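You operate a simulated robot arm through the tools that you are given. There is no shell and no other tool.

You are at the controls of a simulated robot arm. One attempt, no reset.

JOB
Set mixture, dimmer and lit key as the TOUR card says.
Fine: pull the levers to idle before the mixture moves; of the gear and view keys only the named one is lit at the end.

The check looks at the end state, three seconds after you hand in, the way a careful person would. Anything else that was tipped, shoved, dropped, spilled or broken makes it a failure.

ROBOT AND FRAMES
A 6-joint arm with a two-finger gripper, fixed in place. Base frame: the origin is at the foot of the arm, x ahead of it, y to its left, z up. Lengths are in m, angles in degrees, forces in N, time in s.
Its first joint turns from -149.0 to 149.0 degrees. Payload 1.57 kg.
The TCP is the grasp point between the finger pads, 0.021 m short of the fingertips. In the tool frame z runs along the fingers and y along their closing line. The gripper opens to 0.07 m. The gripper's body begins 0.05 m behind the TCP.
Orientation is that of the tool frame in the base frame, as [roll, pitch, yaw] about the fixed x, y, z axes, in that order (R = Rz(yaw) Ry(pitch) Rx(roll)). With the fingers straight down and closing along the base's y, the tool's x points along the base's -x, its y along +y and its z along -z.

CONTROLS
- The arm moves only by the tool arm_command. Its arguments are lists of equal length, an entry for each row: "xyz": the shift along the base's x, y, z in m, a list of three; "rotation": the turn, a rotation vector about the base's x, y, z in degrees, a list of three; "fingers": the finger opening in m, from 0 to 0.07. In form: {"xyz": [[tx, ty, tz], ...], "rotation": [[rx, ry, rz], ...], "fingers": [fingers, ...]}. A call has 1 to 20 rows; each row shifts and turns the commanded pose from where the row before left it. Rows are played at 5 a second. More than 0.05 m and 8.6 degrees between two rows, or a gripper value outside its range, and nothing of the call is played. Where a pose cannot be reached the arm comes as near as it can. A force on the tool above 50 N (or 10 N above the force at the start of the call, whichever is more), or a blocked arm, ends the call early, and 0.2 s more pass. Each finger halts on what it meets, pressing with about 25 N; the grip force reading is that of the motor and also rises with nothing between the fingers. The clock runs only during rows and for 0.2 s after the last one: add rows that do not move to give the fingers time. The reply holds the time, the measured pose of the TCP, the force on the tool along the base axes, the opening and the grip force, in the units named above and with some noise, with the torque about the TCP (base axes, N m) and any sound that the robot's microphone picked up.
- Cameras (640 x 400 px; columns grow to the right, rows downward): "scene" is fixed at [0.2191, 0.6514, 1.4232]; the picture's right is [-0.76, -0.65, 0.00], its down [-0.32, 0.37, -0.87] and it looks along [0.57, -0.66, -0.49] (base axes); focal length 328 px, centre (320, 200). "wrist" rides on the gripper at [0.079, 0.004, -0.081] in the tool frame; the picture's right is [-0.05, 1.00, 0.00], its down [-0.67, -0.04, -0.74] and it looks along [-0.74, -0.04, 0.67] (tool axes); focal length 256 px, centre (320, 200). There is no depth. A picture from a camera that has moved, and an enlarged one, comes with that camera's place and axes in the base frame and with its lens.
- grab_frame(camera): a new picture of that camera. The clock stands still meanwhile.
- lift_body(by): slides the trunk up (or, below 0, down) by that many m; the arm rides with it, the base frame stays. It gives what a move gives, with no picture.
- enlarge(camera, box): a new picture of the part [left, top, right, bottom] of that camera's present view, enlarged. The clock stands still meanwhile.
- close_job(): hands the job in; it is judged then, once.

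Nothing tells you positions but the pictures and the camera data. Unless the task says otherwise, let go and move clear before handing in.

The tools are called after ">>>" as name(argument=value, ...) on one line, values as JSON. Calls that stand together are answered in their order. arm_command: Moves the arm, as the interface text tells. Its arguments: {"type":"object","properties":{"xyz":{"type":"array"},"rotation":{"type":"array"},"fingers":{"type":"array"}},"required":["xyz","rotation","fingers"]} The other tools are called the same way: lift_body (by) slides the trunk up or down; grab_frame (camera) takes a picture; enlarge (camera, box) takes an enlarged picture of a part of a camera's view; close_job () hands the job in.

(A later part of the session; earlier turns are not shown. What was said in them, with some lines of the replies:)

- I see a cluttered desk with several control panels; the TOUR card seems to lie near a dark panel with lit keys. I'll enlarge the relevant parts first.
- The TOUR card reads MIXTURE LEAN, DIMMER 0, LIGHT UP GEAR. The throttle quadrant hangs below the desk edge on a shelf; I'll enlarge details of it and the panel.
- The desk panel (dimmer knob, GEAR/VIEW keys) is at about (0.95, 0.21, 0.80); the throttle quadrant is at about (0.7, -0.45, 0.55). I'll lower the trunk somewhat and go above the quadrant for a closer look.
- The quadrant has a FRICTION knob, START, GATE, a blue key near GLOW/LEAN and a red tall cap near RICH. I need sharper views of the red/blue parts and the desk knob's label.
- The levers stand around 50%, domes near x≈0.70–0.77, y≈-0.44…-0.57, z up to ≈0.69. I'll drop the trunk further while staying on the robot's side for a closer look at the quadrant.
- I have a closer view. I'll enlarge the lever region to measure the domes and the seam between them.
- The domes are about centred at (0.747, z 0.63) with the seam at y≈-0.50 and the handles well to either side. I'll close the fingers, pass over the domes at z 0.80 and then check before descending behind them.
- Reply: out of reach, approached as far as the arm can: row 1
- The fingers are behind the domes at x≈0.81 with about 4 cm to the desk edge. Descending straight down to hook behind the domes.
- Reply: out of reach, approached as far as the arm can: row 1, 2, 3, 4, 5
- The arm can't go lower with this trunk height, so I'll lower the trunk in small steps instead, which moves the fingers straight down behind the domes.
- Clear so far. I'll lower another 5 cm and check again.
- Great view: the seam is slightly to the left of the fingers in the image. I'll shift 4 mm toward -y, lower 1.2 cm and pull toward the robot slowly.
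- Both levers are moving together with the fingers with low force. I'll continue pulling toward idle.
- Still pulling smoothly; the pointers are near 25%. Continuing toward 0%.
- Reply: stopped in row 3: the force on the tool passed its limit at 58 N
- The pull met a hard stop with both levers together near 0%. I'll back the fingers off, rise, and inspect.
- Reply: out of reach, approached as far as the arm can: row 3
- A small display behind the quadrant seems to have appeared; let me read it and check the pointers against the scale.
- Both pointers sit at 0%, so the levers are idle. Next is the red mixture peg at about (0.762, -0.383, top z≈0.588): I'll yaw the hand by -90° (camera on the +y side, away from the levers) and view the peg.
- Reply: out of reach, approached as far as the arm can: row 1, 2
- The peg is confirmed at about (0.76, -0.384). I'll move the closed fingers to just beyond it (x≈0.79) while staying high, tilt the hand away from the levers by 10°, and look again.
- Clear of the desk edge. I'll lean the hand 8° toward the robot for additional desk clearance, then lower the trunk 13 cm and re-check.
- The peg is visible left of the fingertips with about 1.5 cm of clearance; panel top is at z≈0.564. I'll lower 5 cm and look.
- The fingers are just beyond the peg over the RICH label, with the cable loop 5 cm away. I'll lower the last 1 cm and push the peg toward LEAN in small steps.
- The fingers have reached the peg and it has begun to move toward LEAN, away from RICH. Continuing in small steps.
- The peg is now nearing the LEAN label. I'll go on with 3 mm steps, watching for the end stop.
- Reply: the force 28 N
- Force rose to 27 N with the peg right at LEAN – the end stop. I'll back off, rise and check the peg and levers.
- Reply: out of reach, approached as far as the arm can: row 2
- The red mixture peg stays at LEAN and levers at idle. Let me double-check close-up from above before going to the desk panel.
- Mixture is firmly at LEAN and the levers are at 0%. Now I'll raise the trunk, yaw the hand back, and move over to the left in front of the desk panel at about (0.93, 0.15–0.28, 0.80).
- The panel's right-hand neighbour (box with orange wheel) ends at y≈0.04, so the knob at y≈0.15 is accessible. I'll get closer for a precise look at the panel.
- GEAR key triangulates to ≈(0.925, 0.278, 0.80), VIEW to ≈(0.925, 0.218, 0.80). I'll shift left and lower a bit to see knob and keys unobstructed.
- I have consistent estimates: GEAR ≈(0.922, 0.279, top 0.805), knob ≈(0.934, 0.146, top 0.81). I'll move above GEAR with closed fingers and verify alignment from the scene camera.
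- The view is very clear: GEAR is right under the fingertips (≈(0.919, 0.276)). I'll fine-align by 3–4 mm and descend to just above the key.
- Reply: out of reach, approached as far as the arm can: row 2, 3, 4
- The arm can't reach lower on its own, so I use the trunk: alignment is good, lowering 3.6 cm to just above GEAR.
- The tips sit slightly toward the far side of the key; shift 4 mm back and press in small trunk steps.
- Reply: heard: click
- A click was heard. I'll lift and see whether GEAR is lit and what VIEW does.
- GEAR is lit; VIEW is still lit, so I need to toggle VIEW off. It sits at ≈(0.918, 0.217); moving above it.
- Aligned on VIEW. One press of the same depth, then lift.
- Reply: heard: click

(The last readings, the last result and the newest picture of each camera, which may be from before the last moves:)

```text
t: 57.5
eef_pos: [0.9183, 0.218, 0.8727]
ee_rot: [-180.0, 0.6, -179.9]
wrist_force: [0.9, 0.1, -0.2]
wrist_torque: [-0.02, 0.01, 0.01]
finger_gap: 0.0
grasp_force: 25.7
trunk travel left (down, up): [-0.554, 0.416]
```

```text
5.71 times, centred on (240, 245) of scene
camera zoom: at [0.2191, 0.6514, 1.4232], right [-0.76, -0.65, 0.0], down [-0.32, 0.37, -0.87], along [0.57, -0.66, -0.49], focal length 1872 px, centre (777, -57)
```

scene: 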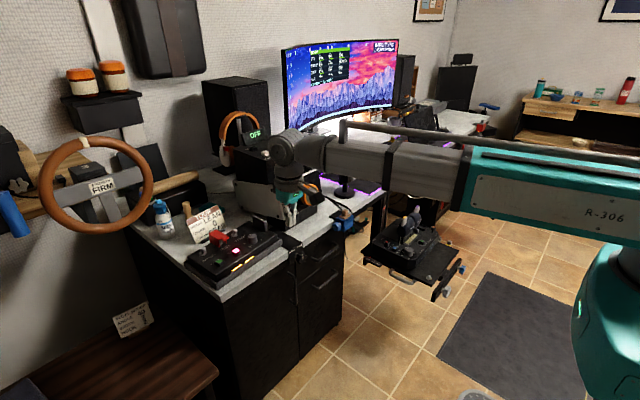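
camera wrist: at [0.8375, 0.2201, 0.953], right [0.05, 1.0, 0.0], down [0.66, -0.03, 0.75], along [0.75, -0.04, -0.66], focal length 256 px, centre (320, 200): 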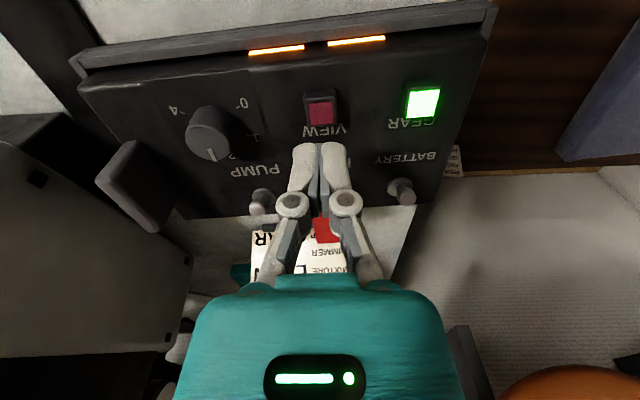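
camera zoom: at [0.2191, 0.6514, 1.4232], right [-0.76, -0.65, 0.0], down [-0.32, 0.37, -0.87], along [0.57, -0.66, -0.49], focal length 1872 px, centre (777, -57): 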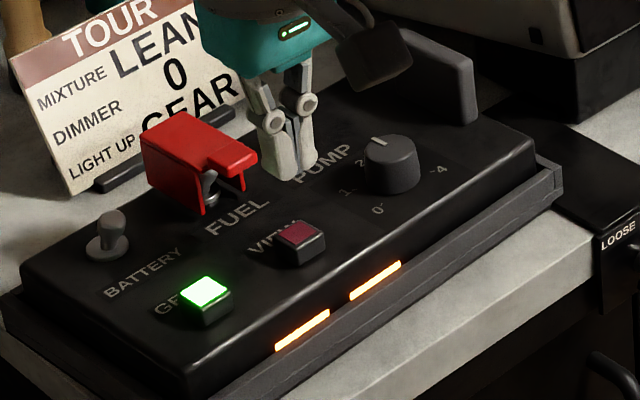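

Only GEAR is lit now. Next the dimmer knob: zooming in to read its current setting and dimensions.

>>> enlarge(camera="wrist", box=[150, 80, 280, 180])

>>> enlarge(camera="scene", box=[235, 220, 285, 255])

```text
4.00 times, centred on (215, 130) of wrist
camera zoom: at [0.8375, 0.2201, 0.953], right [0.05, 1.0, 0.0], down [0.66, -0.03, 0.75], along [0.75, -0.04, -0.66], focal length 1024 px, centre (740, 480)
```

zoom: 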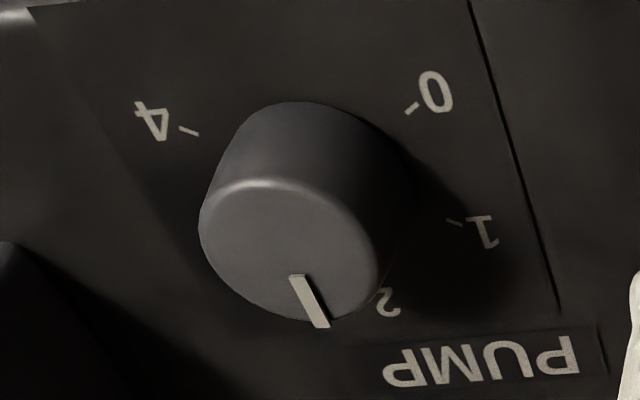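

```text
11.43 times, centred on (260, 238) of scene
camera zoom: at [0.2191, 0.6514, 1.4232], right [-0.76, -0.65, 0.0], down [-0.32, 0.37, -0.87], along [0.57, -0.66, -0.49], focal length 3743 px, centre (1006, -229)
```

zoom: 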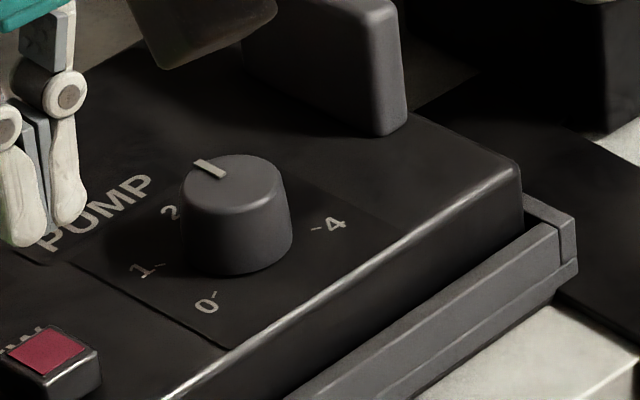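

The pointer is on 2; ticks are at 60° spacing, so 0 requires 120° counter-clockwise (seen from above) about the centre ≈(0.9365, 0.139). I'll do it in two 60° grips, with the hand yawed -65° initially so it stays away from the grey paddle. First, move above the knob and open the fingers.

>>> arm_command(xyz=[[0.002, -0.009, 0], [0.002, -0.009, 0], [0.002, -0.009, 0], [0.002, -0.009, 0], [0.002, -0.009, 0], [0.002, -0.009, 0], [0.002, -0.009, 0], [0.002, -0.008, 0], [0.002, -0.008, 0], [0, 0, 0]], rotation=[[0, 0, -7.2], [0, 0, -7.2], [0, 0, -7.2], [0, 0, -7.2], [0, 0, -7.2], [0, 0, -7.2], [0, 0, -7.2], [0, 0, -7.2], [0, 0, -7.4], [0, 0, 0]], fingers=[0, 0, 0, 0.02, 0.03, 0.04, 0.05, 0.05, 0.05, 0.05])

>>> grab_frame(camera="wrist")

>>> enlarge(camera="scene", box=[215, 195, 295, 255])

```text
t: 59.7
eef_pos: [0.9366, 0.1398, 0.872]
ee_rot: [180.0, 0.6, 115.1]
wrist_force: [-0.4, 0.2, -0.1]
wrist_torque: [0.0, 0.01, 0.0]
finger_gap: 0.0502
grasp_force: 0.0
trunk travel left (down, up): [-0.554, 0.416]
```

```text
taken
camera wrist: at [0.9057, 0.2122, 0.953], right [0.93, 0.37, 0.0], down [0.25, -0.61, 0.75], along [0.28, -0.7, -0.66], focal length 256 px, centre (320, 200)
```

wrist: 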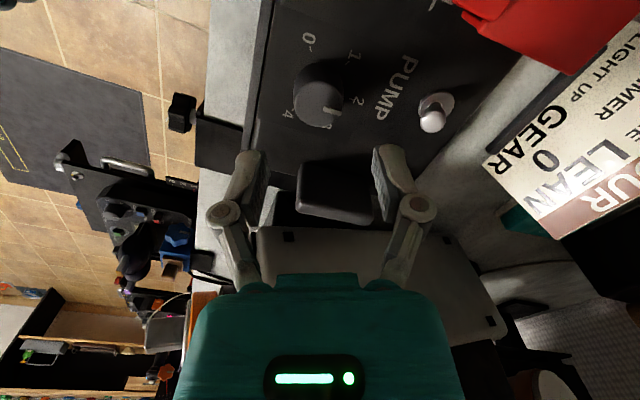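

```text
6.67 times, centred on (255, 225) of scene
camera zoom: at [0.2191, 0.6514, 1.4232], right [-0.76, -0.65, 0.0], down [-0.32, 0.37, -0.87], along [0.57, -0.66, -0.49], focal length 2184 px, centre (753, 33)
```

zoom: 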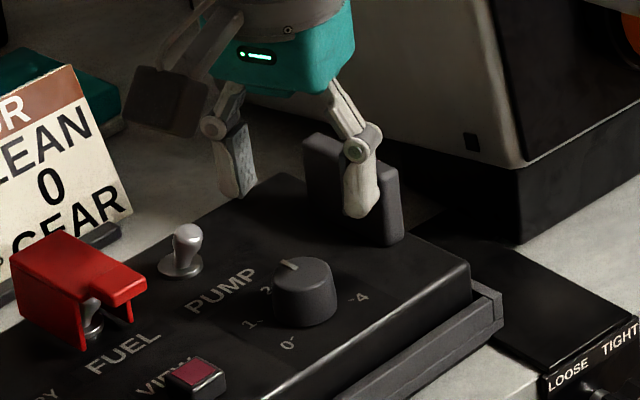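

>>> enlarge(camera="wrist", box=[260, 30, 400, 150])

```text
3.33 times, centred on (330, 90) of wrist
camera zoom: at [0.9057, 0.2122, 0.953], right [0.93, 0.37, 0.0], down [0.25, -0.61, 0.75], along [0.28, -0.7, -0.66], focal length 853 px, centre (287, 567)
```

zoom: 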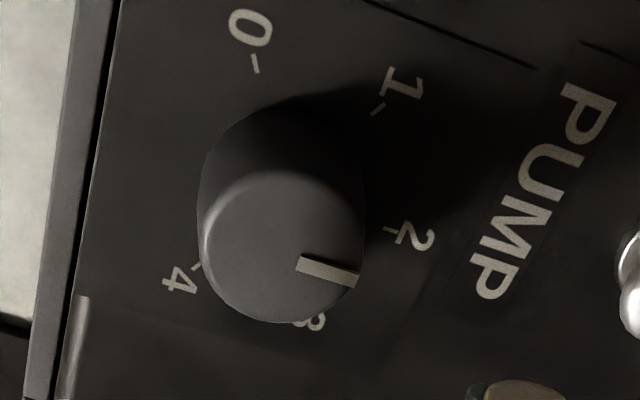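

Cross-checking both wrist views puts the knob at about (0.931, 0.143), top z≈0.817. I'll shift the TCP there, lower to just above the knob's top and verify.

>>> arm_command(xyz=[[-0.005, 0.003, 0], [0, 0, 0]], rotation=[[0, 0, 0], [0, 0, 0]], fingers=[0.05, 0.05])

>>> lift_body(by=-0.028)

>>> grab_frame(camera="wrist")

>>> enlarge(camera="scene", box=[225, 205, 285, 255])

```text
t: 60.3
eef_pos: [0.9307, 0.1426, 0.8727]
ee_rot: [179.9, 0.6, 115.1]
wrist_force: [-0.1, -0.4, -0.3]
wrist_torque: [0.0, -0.01, -0.02]
finger_gap: 0.05
grasp_force: 0.1
trunk travel left (down, up): [-0.554, 0.416]
```

```text
t: 61.0
eef_pos: [0.9298, 0.1421, 0.8425]
ee_rot: [-179.9, 0.8, 115.2]
wrist_force: [-0.3, -0.3, 0.9]
wrist_torque: [-0.01, -0.03, 0.0]
finger_gap: 0.0499
grasp_force: 0.1
trunk travel left (down, up): [-0.526, 0.444]
```

```text
taken
camera wrist: at [0.9003, 0.2152, 0.925], right [0.93, 0.38, 0.0], down [0.25, -0.61, 0.75], along [0.28, -0.7, -0.66], focal length 256 px, centre (320, 200)
```

wrist: 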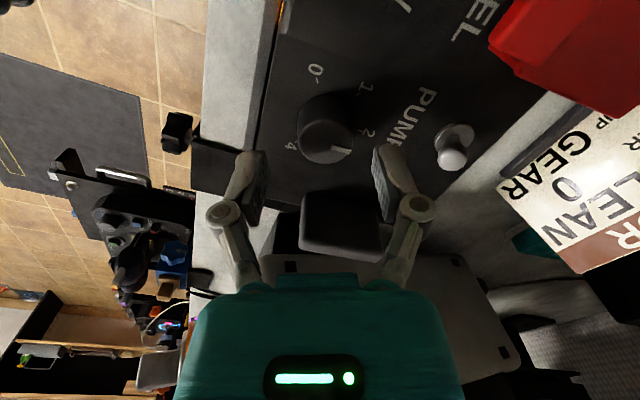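

```text
8.00 times, centred on (255, 230) of scene
camera zoom: at [0.2191, 0.6514, 1.4232], right [-0.76, -0.65, 0.0], down [-0.32, 0.37, -0.87], along [0.57, -0.66, -0.49], focal length 2620 px, centre (840, -40)
```

zoom: 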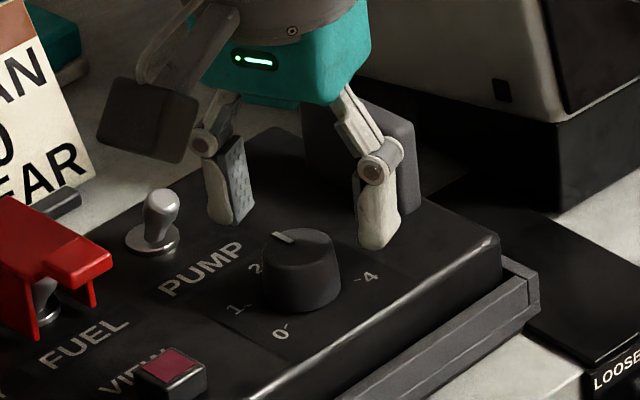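

>>> enlarge(camera="wrist", box=[240, 70, 400, 190])

```text
3.33 times, centred on (320, 130) of wrist
camera zoom: at [0.9003, 0.2152, 0.925], right [0.93, 0.38, 0.0], down [0.25, -0.61, 0.75], along [0.28, -0.7, -0.66], focal length 853 px, centre (320, 433)
```

zoom: 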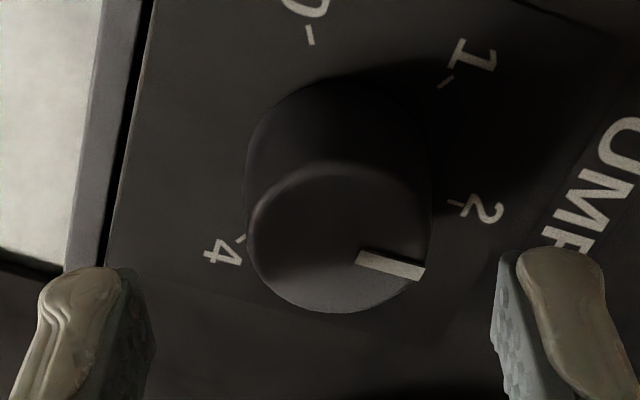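

Knob centre refined to ≈(0.932, 0.144), diameter ≈28 mm. I'll align, lower 2 cm, and close on it.

>>> arm_command(xyz=[[0.002, 0.002, 0], [0, 0, 0]], rotation=[[0, 0, 0], [0, 0, 0]], fingers=[0.05, 0.05])

>>> lift_body(by=-0.02)

>>> arm_command(xyz=[[0, 0, 0], [0, 0, 0], [0, 0, 0], [0, 0, 0]], rotation=[[0, 0, 0], [0, 0, 0], [0, 0, 0], [0, 0, 0]], fingers=[0.04, 0.032, 0.024, 0.02])

>>> grab_frame(camera="wrist")

>>> enlarge(camera="scene", box=[225, 205, 285, 255])

```text
t: 61.6
eef_pos: [0.9335, 0.1444, 0.8435]
ee_rot: [-179.9, 0.7, 115.1]
wrist_force: [0.2, -0.4, 0.3]
wrist_torque: [-0.02, -0.03, 0.03]
finger_gap: 0.05
grasp_force: 0.0
trunk travel left (down, up): [-0.526, 0.444]
```

```text
t: 62.3
eef_pos: [0.9336, 0.1438, 0.8243]
ee_rot: [-179.9, 0.6, 115.2]
wrist_force: [0.2, -0.3, 0.6]
wrist_torque: [0.0, -0.01, -0.02]
finger_gap: 0.0499
grasp_force: 0.1
trunk travel left (down, up): [-0.506, 0.464]
```

```text
t: 63.3
eef_pos: [0.9323, 0.1432, 0.8247]
ee_rot: [180.0, 0.7, 115.1]
wrist_force: [-0.1, 0.4, 0.1]
wrist_torque: [0.0, 0.02, 0.0]
finger_gap: 0.0286
grasp_force: 25.2
trunk travel left (down, up): [-0.506, 0.464]
```

```text
taken
camera wrist: at [0.9027, 0.2171, 0.9051], right [0.93, 0.38, 0.0], down [0.25, -0.61, 0.75], along [0.28, -0.7, -0.66], focal length 256 px, centre (320, 200)
```

wrist: 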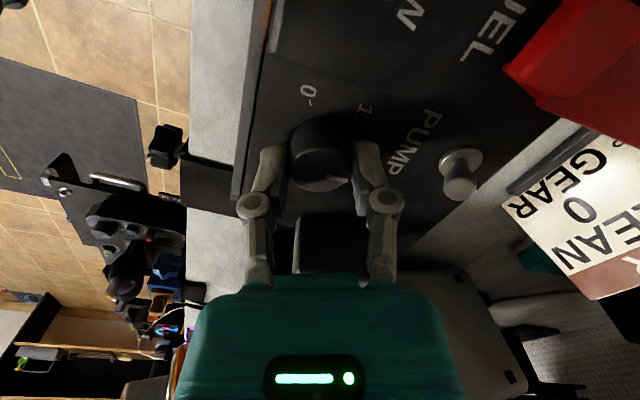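

```text
8.00 times, centred on (255, 230) of scene
camera zoom: at [0.2191, 0.6514, 1.4232], right [-0.76, -0.65, 0.0], down [-0.32, 0.37, -0.87], along [0.57, -0.66, -0.49], focal length 2620 px, centre (840, -40)
```

zoom: 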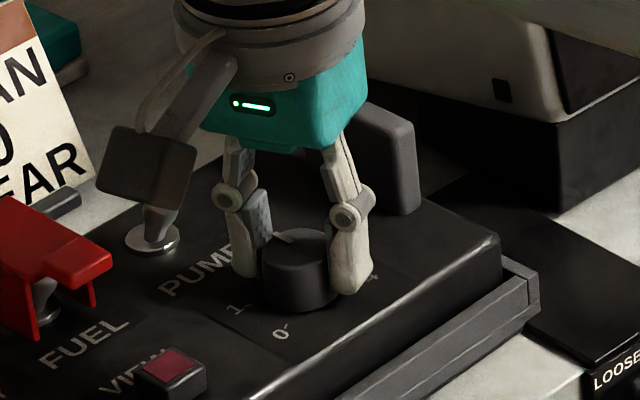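

Gripped at 28.6 mm with almost no side force. Now rotating +60° (counter-clockwise from above).

>>> arm_command(xyz=[[0, 0, 0], [0, 0, 0], [0, 0, 0], [0, 0, 0], [0, 0, 0], [0, 0, 0], [0, 0, 0], [0, 0, 0], [0, 0, 0]], rotation=[[0, 0, 7.5], [0, 0, 7.5], [0, 0, 7.5], [0, 0, 7.5], [0, 0, 7.5], [0, 0, 7.5], [0, 0, 7.5], [0, 0, 7.5], [0, 0, 0]], fingers=[0.02, 0.02, 0.02, 0.02, 0.02, 0.02, 0.02, 0.02, 0.02])

>>> grab_frame(camera="wrist")

>>> enlarge(camera="scene", box=[225, 205, 285, 255])

```text
t: 65.3
eef_pos: [0.9325, 0.1454, 0.8247]
ee_rot: [180.0, 0.7, 175.2]
wrist_force: [0.1, 4.0, 2.4]
wrist_torque: [0.06, 0.25, -0.01]
finger_gap: 0.0284
grasp_force: 25.3
trunk travel left (down, up): [-0.506, 0.464]
```

```text
taken
camera wrist: at [0.853, 0.1538, 0.9051], right [0.14, 0.99, 0.0], down [0.65, -0.09, 0.75], along [0.75, -0.1, -0.66], focal length 256 px, centre (320, 200)
```

wrist: 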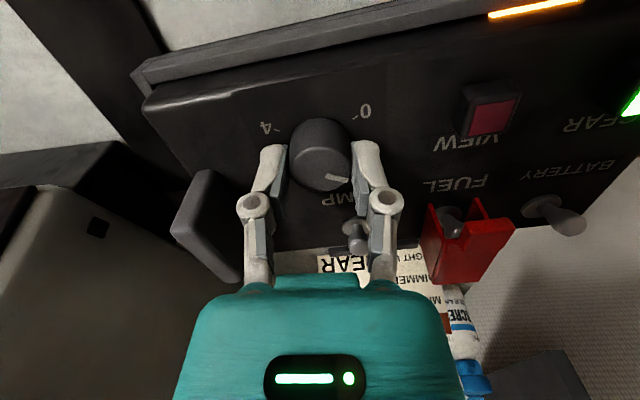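

```text
8.00 times, centred on (255, 230) of scene
camera zoom: at [0.2191, 0.6514, 1.4232], right [-0.76, -0.65, 0.0], down [-0.32, 0.37, -0.87], along [0.57, -0.66, -0.49], focal length 2620 px, centre (840, -40)
```

zoom: 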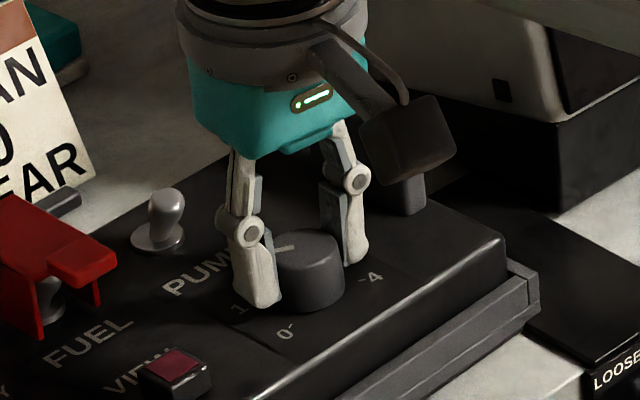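

The pointer is now at about 1. I'll open, rotate the hand back -60° around the knob, and check centring before the second turn.

>>> arm_command(xyz=[[0, 0, 0], [0, 0, 0], [0, 0, 0]], rotation=[[0, 0, 0], [0, 0, 0], [0, 0, 0]], fingers=[0.046, 0.046, 0.046])

>>> enlarge(camera="scene", box=[225, 205, 285, 255])

>>> enlarge(camera="wrist", box=[240, 80, 400, 220])

```text
t: 66.1
eef_pos: [0.9327, 0.1454, 0.8235]
ee_rot: [180.0, 0.7, 175.1]
wrist_force: [0.2, -0.6, -0.1]
wrist_torque: [-0.04, -0.01, -0.01]
finger_gap: 0.046
grasp_force: 0.0
trunk travel left (down, up): [-0.506, 0.464]
```

```text
8.00 times, centred on (255, 230) of scene
camera zoom: at [0.2191, 0.6514, 1.4232], right [-0.76, -0.65, 0.0], down [-0.32, 0.37, -0.87], along [0.57, -0.66, -0.49], focal length 2620 px, centre (840, -40)
```

zoom: 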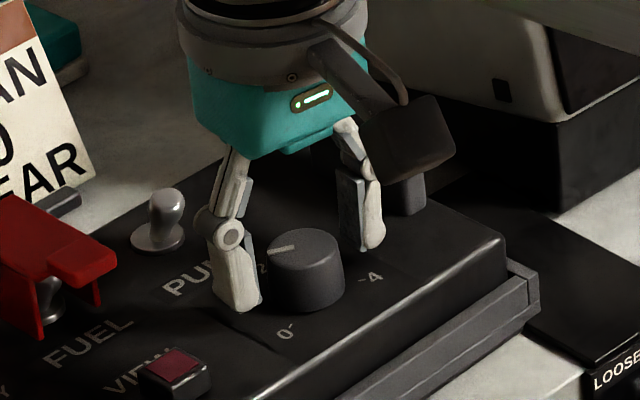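

```text
2.86 times, centred on (320, 150) of wrist
camera zoom: at [0.8533, 0.1538, 0.905], right [0.14, 0.99, 0.0], down [0.65, -0.09, 0.75], along [0.75, -0.1, -0.66], focal length 731 px, centre (320, 343)
```

zoom: 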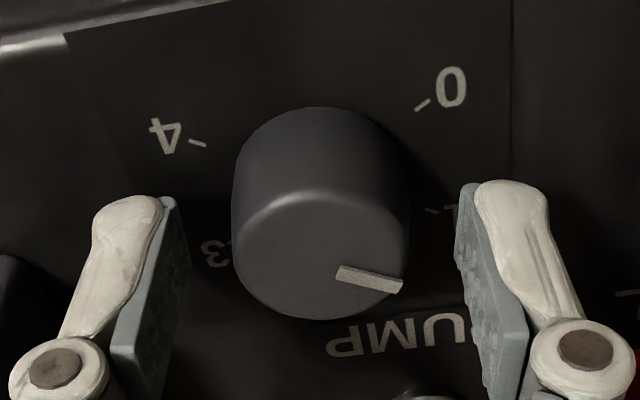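

The pointer is now at ≈60° = position 1. The panel slid perhaps a millimetre or two, so I'll recentre on the knob (≈(0.9315, 0.1437)) for the second turn, rotating the open hand back -60° first.

>>> arm_command(xyz=[[-0.0005, -0.0008, 0], [-0.0005, -0.0009, 0], [0, 0, 0], [0, 0, 0], [0, 0, 0], [0, 0, 0], [0, 0, 0], [0, 0, 0], [0, 0, 0]], rotation=[[0, 0, -7.5], [0, 0, -7.5], [0, 0, -7.5], [0, 0, -7.5], [0, 0, -7.5], [0, 0, -7.5], [0, 0, -7.5], [0, 0, -7.5], [0, 0, 0]], fingers=[0.046, 0.046, 0.046, 0.046, 0.046, 0.046, 0.046, 0.046, 0.046])

>>> enlarge(camera="wrist", box=[240, 80, 400, 220])

>>> enlarge(camera="scene", box=[225, 205, 285, 255])

```text
t: 68.1
eef_pos: [0.9328, 0.143, 0.8248]
ee_rot: [179.9, 0.7, 115.1]
wrist_force: [-0.1, 0.4, -0.2]
wrist_torque: [-0.02, -0.04, -0.03]
finger_gap: 0.0459
grasp_force: 0.0
trunk travel left (down, up): [-0.506, 0.464]
```

```text
2.86 times, centred on (320, 150) of wrist
camera zoom: at [0.902, 0.2154, 0.905], right [0.93, 0.37, 0.0], down [0.25, -0.61, 0.75], along [0.28, -0.7, -0.66], focal length 731 px, centre (320, 343)
```

zoom: 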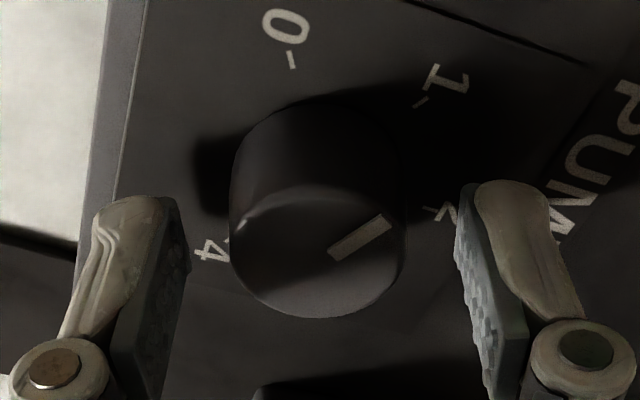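

```text
8.00 times, centred on (255, 230) of scene
camera zoom: at [0.2191, 0.6514, 1.4232], right [-0.76, -0.65, 0.0], down [-0.32, 0.37, -0.87], along [0.57, -0.66, -0.49], focal length 2620 px, centre (840, -40)
```

zoom: 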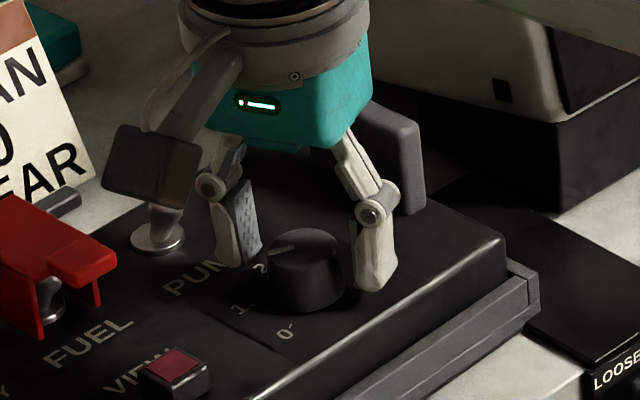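

Well-centred. Closing and turning the second 60°.

>>> arm_command(xyz=[[0, 0, 0], [0, 0, 0], [0, 0, 0], [0, 0, 0], [0, 0, 0], [0, 0, 0], [0, 0, 0], [0, 0, 0], [0, 0, 0], [0, 0, 0], [0, 0, 0], [0, 0, 0]], rotation=[[0, 0, 0], [0, 0, 0], [0, 0, 0], [0, 0, 7.5], [0, 0, 7.5], [0, 0, 7.5], [0, 0, 7.5], [0, 0, 7.5], [0, 0, 7.5], [0, 0, 7.5], [0, 0, 7.5], [0, 0, 0]], fingers=[0.036, 0.026, 0.02, 0.02, 0.02, 0.02, 0.02, 0.02, 0.02, 0.02, 0.02, 0.02])

>>> enlarge(camera="wrist", box=[240, 80, 400, 220])

>>> enlarge(camera="scene", box=[225, 205, 285, 255])

```text
t: 70.7
eef_pos: [0.9333, 0.1445, 0.8236]
ee_rot: [179.9, 0.7, 175.2]
wrist_force: [14.8, 15.5, 13.4]
wrist_torque: [0.35, -0.03, -0.04]
finger_gap: 0.0285
grasp_force: 25.1
trunk travel left (down, up): [-0.506, 0.464]
```

```text
2.86 times, centred on (320, 150) of wrist
camera zoom: at [0.8529, 0.1534, 0.905], right [0.14, 0.99, 0.0], down [0.65, -0.09, 0.75], along [0.75, -0.1, -0.66], focal length 731 px, centre (320, 343)
```

zoom: 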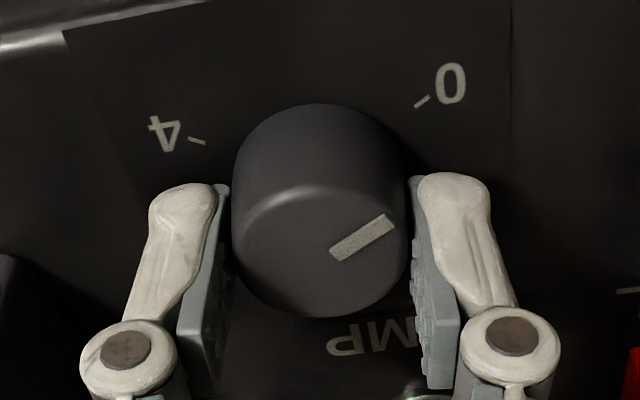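

```text
8.00 times, centred on (255, 230) of scene
camera zoom: at [0.2191, 0.6514, 1.4232], right [-0.76, -0.65, 0.0], down [-0.32, 0.37, -0.87], along [0.57, -0.66, -0.49], focal length 2620 px, centre (840, -40)
```

zoom: 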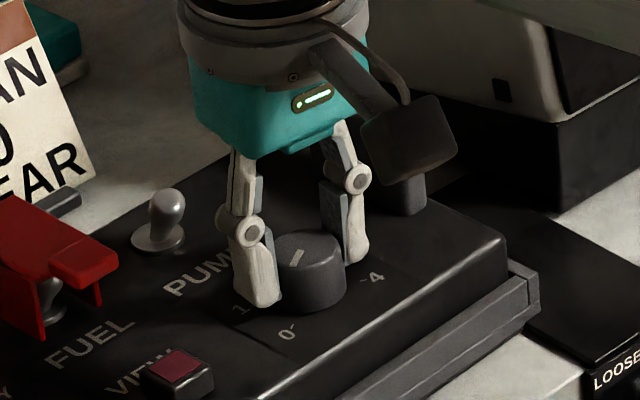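

The pointer now aims at ≈118–120°, i.e. at 0. Releasing and rising to check the final setting.

>>> arm_command(xyz=[[0, 0, 0], [0, 0, 0], [0, 0, 0]], rotation=[[0, 0, 0], [0, 0, 0], [0, 0, 0]], fingers=[0.046, 0.046, 0.046])

>>> lift_body(by=0.05)

>>> enlarge(camera="wrist", box=[240, 80, 400, 220])

>>> enlarge(camera="scene", box=[225, 205, 285, 255])

>>> enlarge(camera="scene", box=[180, 200, 300, 290])

```text
t: 71.5
eef_pos: [0.9327, 0.1427, 0.8238]
ee_rot: [180.0, 0.7, 175.1]
wrist_force: [-0.3, -0.6, 0.1]
wrist_torque: [-0.03, 0.02, -0.01]
finger_gap: 0.046
grasp_force: 0.1
trunk travel left (down, up): [-0.506, 0.464]
```

```text
t: 72.4
eef_pos: [0.9333, 0.1442, 0.8746]
ee_rot: [-180.0, 0.7, 175.0]
wrist_force: [0.4, 0.3, 0.5]
wrist_torque: [0.0, 0.06, -0.01]
finger_gap: 0.0459
grasp_force: 0.1
trunk travel left (down, up): [-0.556, 0.414]
```

```text
2.86 times, centred on (320, 150) of wrist
camera zoom: at [0.8526, 0.1521, 0.955], right [0.14, 0.99, 0.0], down [0.65, -0.09, 0.75], along [0.75, -0.1, -0.66], focal length 731 px, centre (320, 343)
```

zoom: 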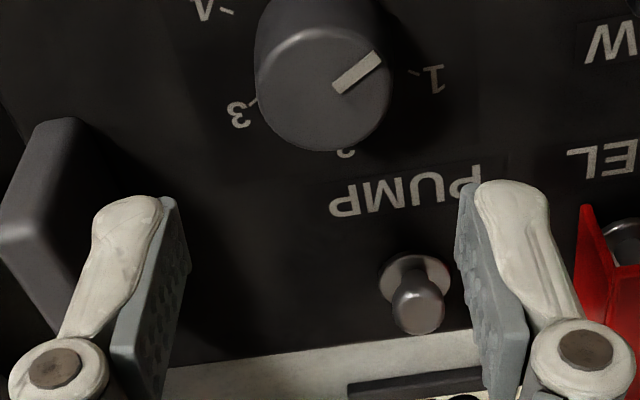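

```text
8.00 times, centred on (255, 230) of scene
camera zoom: at [0.2191, 0.6514, 1.4232], right [-0.76, -0.65, 0.0], down [-0.32, 0.37, -0.87], along [0.57, -0.66, -0.49], focal length 2620 px, centre (840, -40)
```

zoom: 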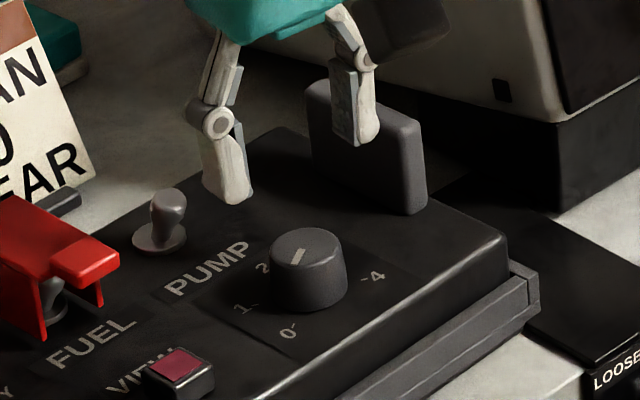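

```text
4.44 times, centred on (240, 245) of scene
camera zoom: at [0.2191, 0.6514, 1.4232], right [-0.76, -0.65, 0.0], down [-0.32, 0.37, -0.87], along [0.57, -0.66, -0.49], focal length 1456 px, centre (676, 0)
```

zoom: 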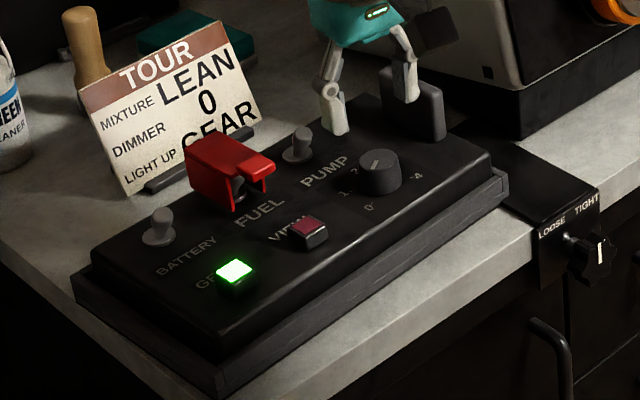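

The orange bars went dark and the pointer is at 121°, matching tick 0: dimmer at 0, GEAR alone lit. I'll compare with the initial close-up to see how much the panel slid.

>>> enlarge(camera="scene", box=[235, 225, 275, 250])

>>> enlarge(camera="scene", box=[190, 205, 280, 275])

>>> enlarge(camera="scene", box=[240, 200, 320, 260])

```text
16.00 times, centred on (255, 238) of scene
camera zoom: at [0.2191, 0.6514, 1.4232], right [-0.76, -0.65, 0.0], down [-0.32, 0.37, -0.87], along [0.57, -0.66, -0.49], focal length 5240 px, centre (1360, -400)
```

zoom: 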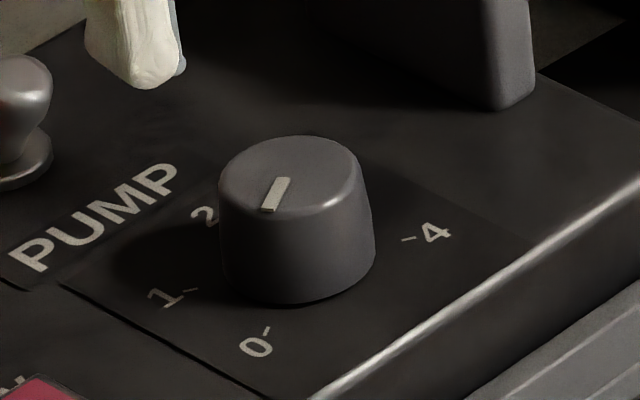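

```text
5.71 times, centred on (235, 240) of scene
camera zoom: at [0.2191, 0.6514, 1.4232], right [-0.76, -0.65, 0.0], down [-0.32, 0.37, -0.87], along [0.57, -0.66, -0.49], focal length 1872 px, centre (806, -29)
```

zoom: 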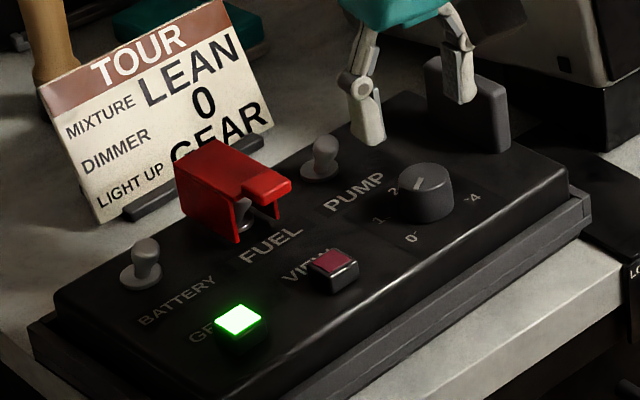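

```text
6.67 times, centred on (280, 230) of scene
camera zoom: at [0.2191, 0.6514, 1.4232], right [-0.76, -0.65, 0.0], down [-0.32, 0.37, -0.87], along [0.57, -0.66, -0.49], focal length 2184 px, centre (587, 0)
```

zoom: 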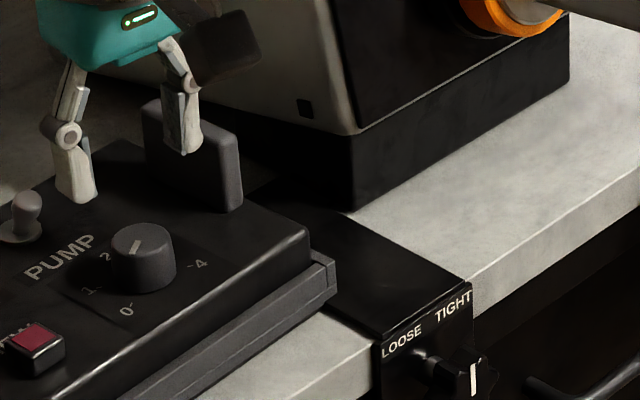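

Dimmer 0 and GEAR are set; the panel moved only ≈3 mm in its tray, still seated squarely. I'll retreat upward and back, then run a final check over everything including the quadrant.

>>> lift_body(by=0.15)

>>> arm_command(xyz=[[-0.04, 0, 0], [-0.04, 0, 0], [-0.04, 0, 0], [-0.04, 0, 0], [-0.04, 0, 0], [-0.04, 0, 0], [0, 0, 0], [0, 0, 0]], rotation=[[0, 0, 0], [0, 0, 0], [0, 0, 0], [0, 0, 0], [0, 0, 0], [0, 0, 0], [0, 0, 0], [0, 0, 0]], fingers=[0.05, 0.05, 0.05, 0.05, 0.05, 0.05, 0.05, 0.05])

>>> grab_frame(camera="scene")

>>> enlarge(camera="scene", box=[380, 205, 440, 265])

>>> enlarge(camera="scene", box=[190, 205, 280, 275])

>>> grab_frame(camera="wrist")

```text
t: 74.2
eef_pos: [0.9323, 0.1426, 1.0239]
ee_rot: [180.0, 0.7, 175.1]
wrist_force: [-0.2, -0.1, -0.2]
wrist_torque: [0.0, -0.02, 0.01]
finger_gap: 0.0457
grasp_force: 0.1
trunk travel left (down, up): [-0.706, 0.264]
```

```text
t: 76.0
eef_pos: [0.6939, 0.14, 1.0242]
ee_rot: [-180.0, 0.7, 175.0]
wrist_force: [-0.6, -0.2, 0.3]
wrist_torque: [-0.02, -0.04, 0.0]
finger_gap: 0.0499
grasp_force: 0.0
trunk travel left (down, up): [-0.706, 0.264]
```

```text
taken
```

scene: 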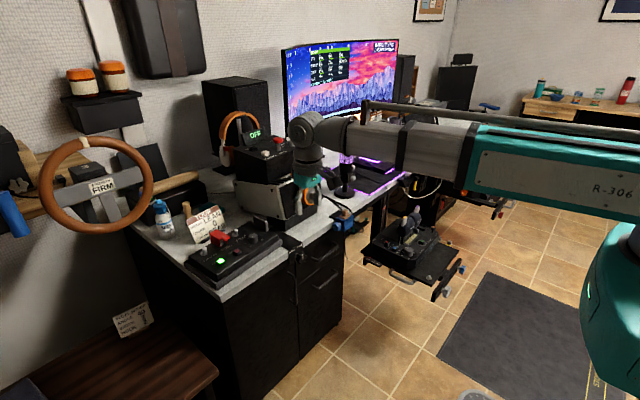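

```text
6.67 times, centred on (410, 235) of scene
camera zoom: at [0.2191, 0.6514, 1.4232], right [-0.76, -0.65, 0.0], down [-0.32, 0.37, -0.87], along [0.57, -0.66, -0.49], focal length 2184 px, centre (-280, -33)
```

zoom: 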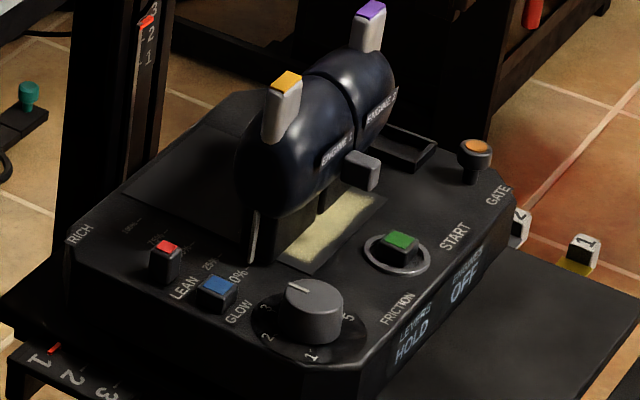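

```text
5.71 times, centred on (235, 240) of scene
camera zoom: at [0.2191, 0.6514, 1.4232], right [-0.76, -0.65, 0.0], down [-0.32, 0.37, -0.87], along [0.57, -0.66, -0.49], focal length 1872 px, centre (806, -29)
```

zoom: 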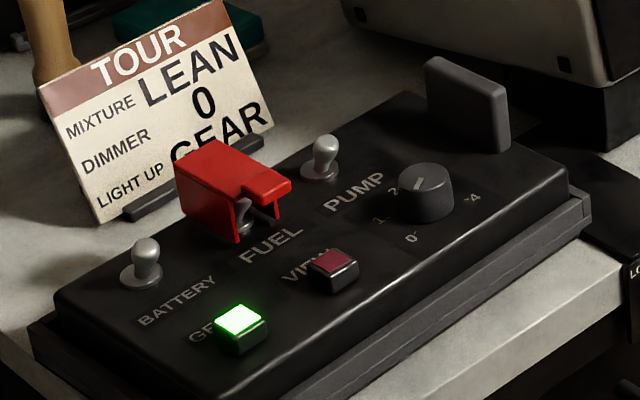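

```text
taken
camera wrist: at [0.6138, 0.15, 1.105], right [0.14, 0.99, 0.0], down [0.65, -0.09, 0.75], along [0.75, -0.1, -0.66], focal length 256 px, centre (320, 200)
```

wrist: 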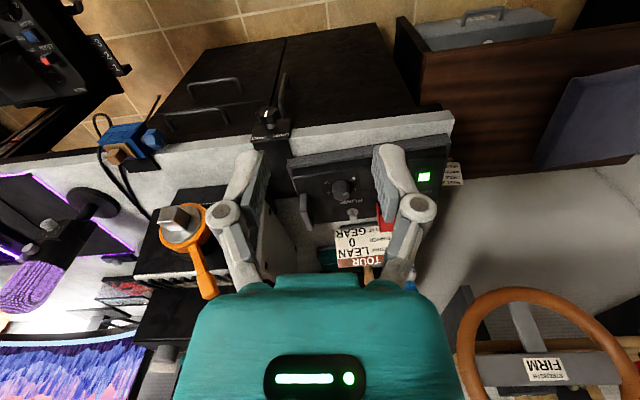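

Final check: levers at 0%, mixture peg at LEAN, dimmer at 0 with the bars dark, only GEAR lit. The quadrant hasn't moved, and the panel is within about 3 mm of where it started. The gripper is empty and clear, so I'm handing in.

>>> close_job()

```text
The job is handed in.
```

I set everything on the TOUR card and handed the job in. The final pictures showed:

- **Levers:** I pulled both engine levers to 0% before touching the mixture, and they stayed there.
- **Mixture:** the red peg is at the LEAN end of its travel.
- **Dimmer:** the knob on the desk panel points at 0, and the panel's orange light bars went dark. I could see no "DIMMER" label on it, but its 0–4 scale and those bars going dark point to it.
- **Keys:** GEAR is lit and VIEW is off.

While I turned the dimmer, the desk panel slid about 3 mm in its tray. I left it there, because pushing it back risked disturbing the knob. Nothing else I checked had moved, and the gripper was empty and clear when I handed in.
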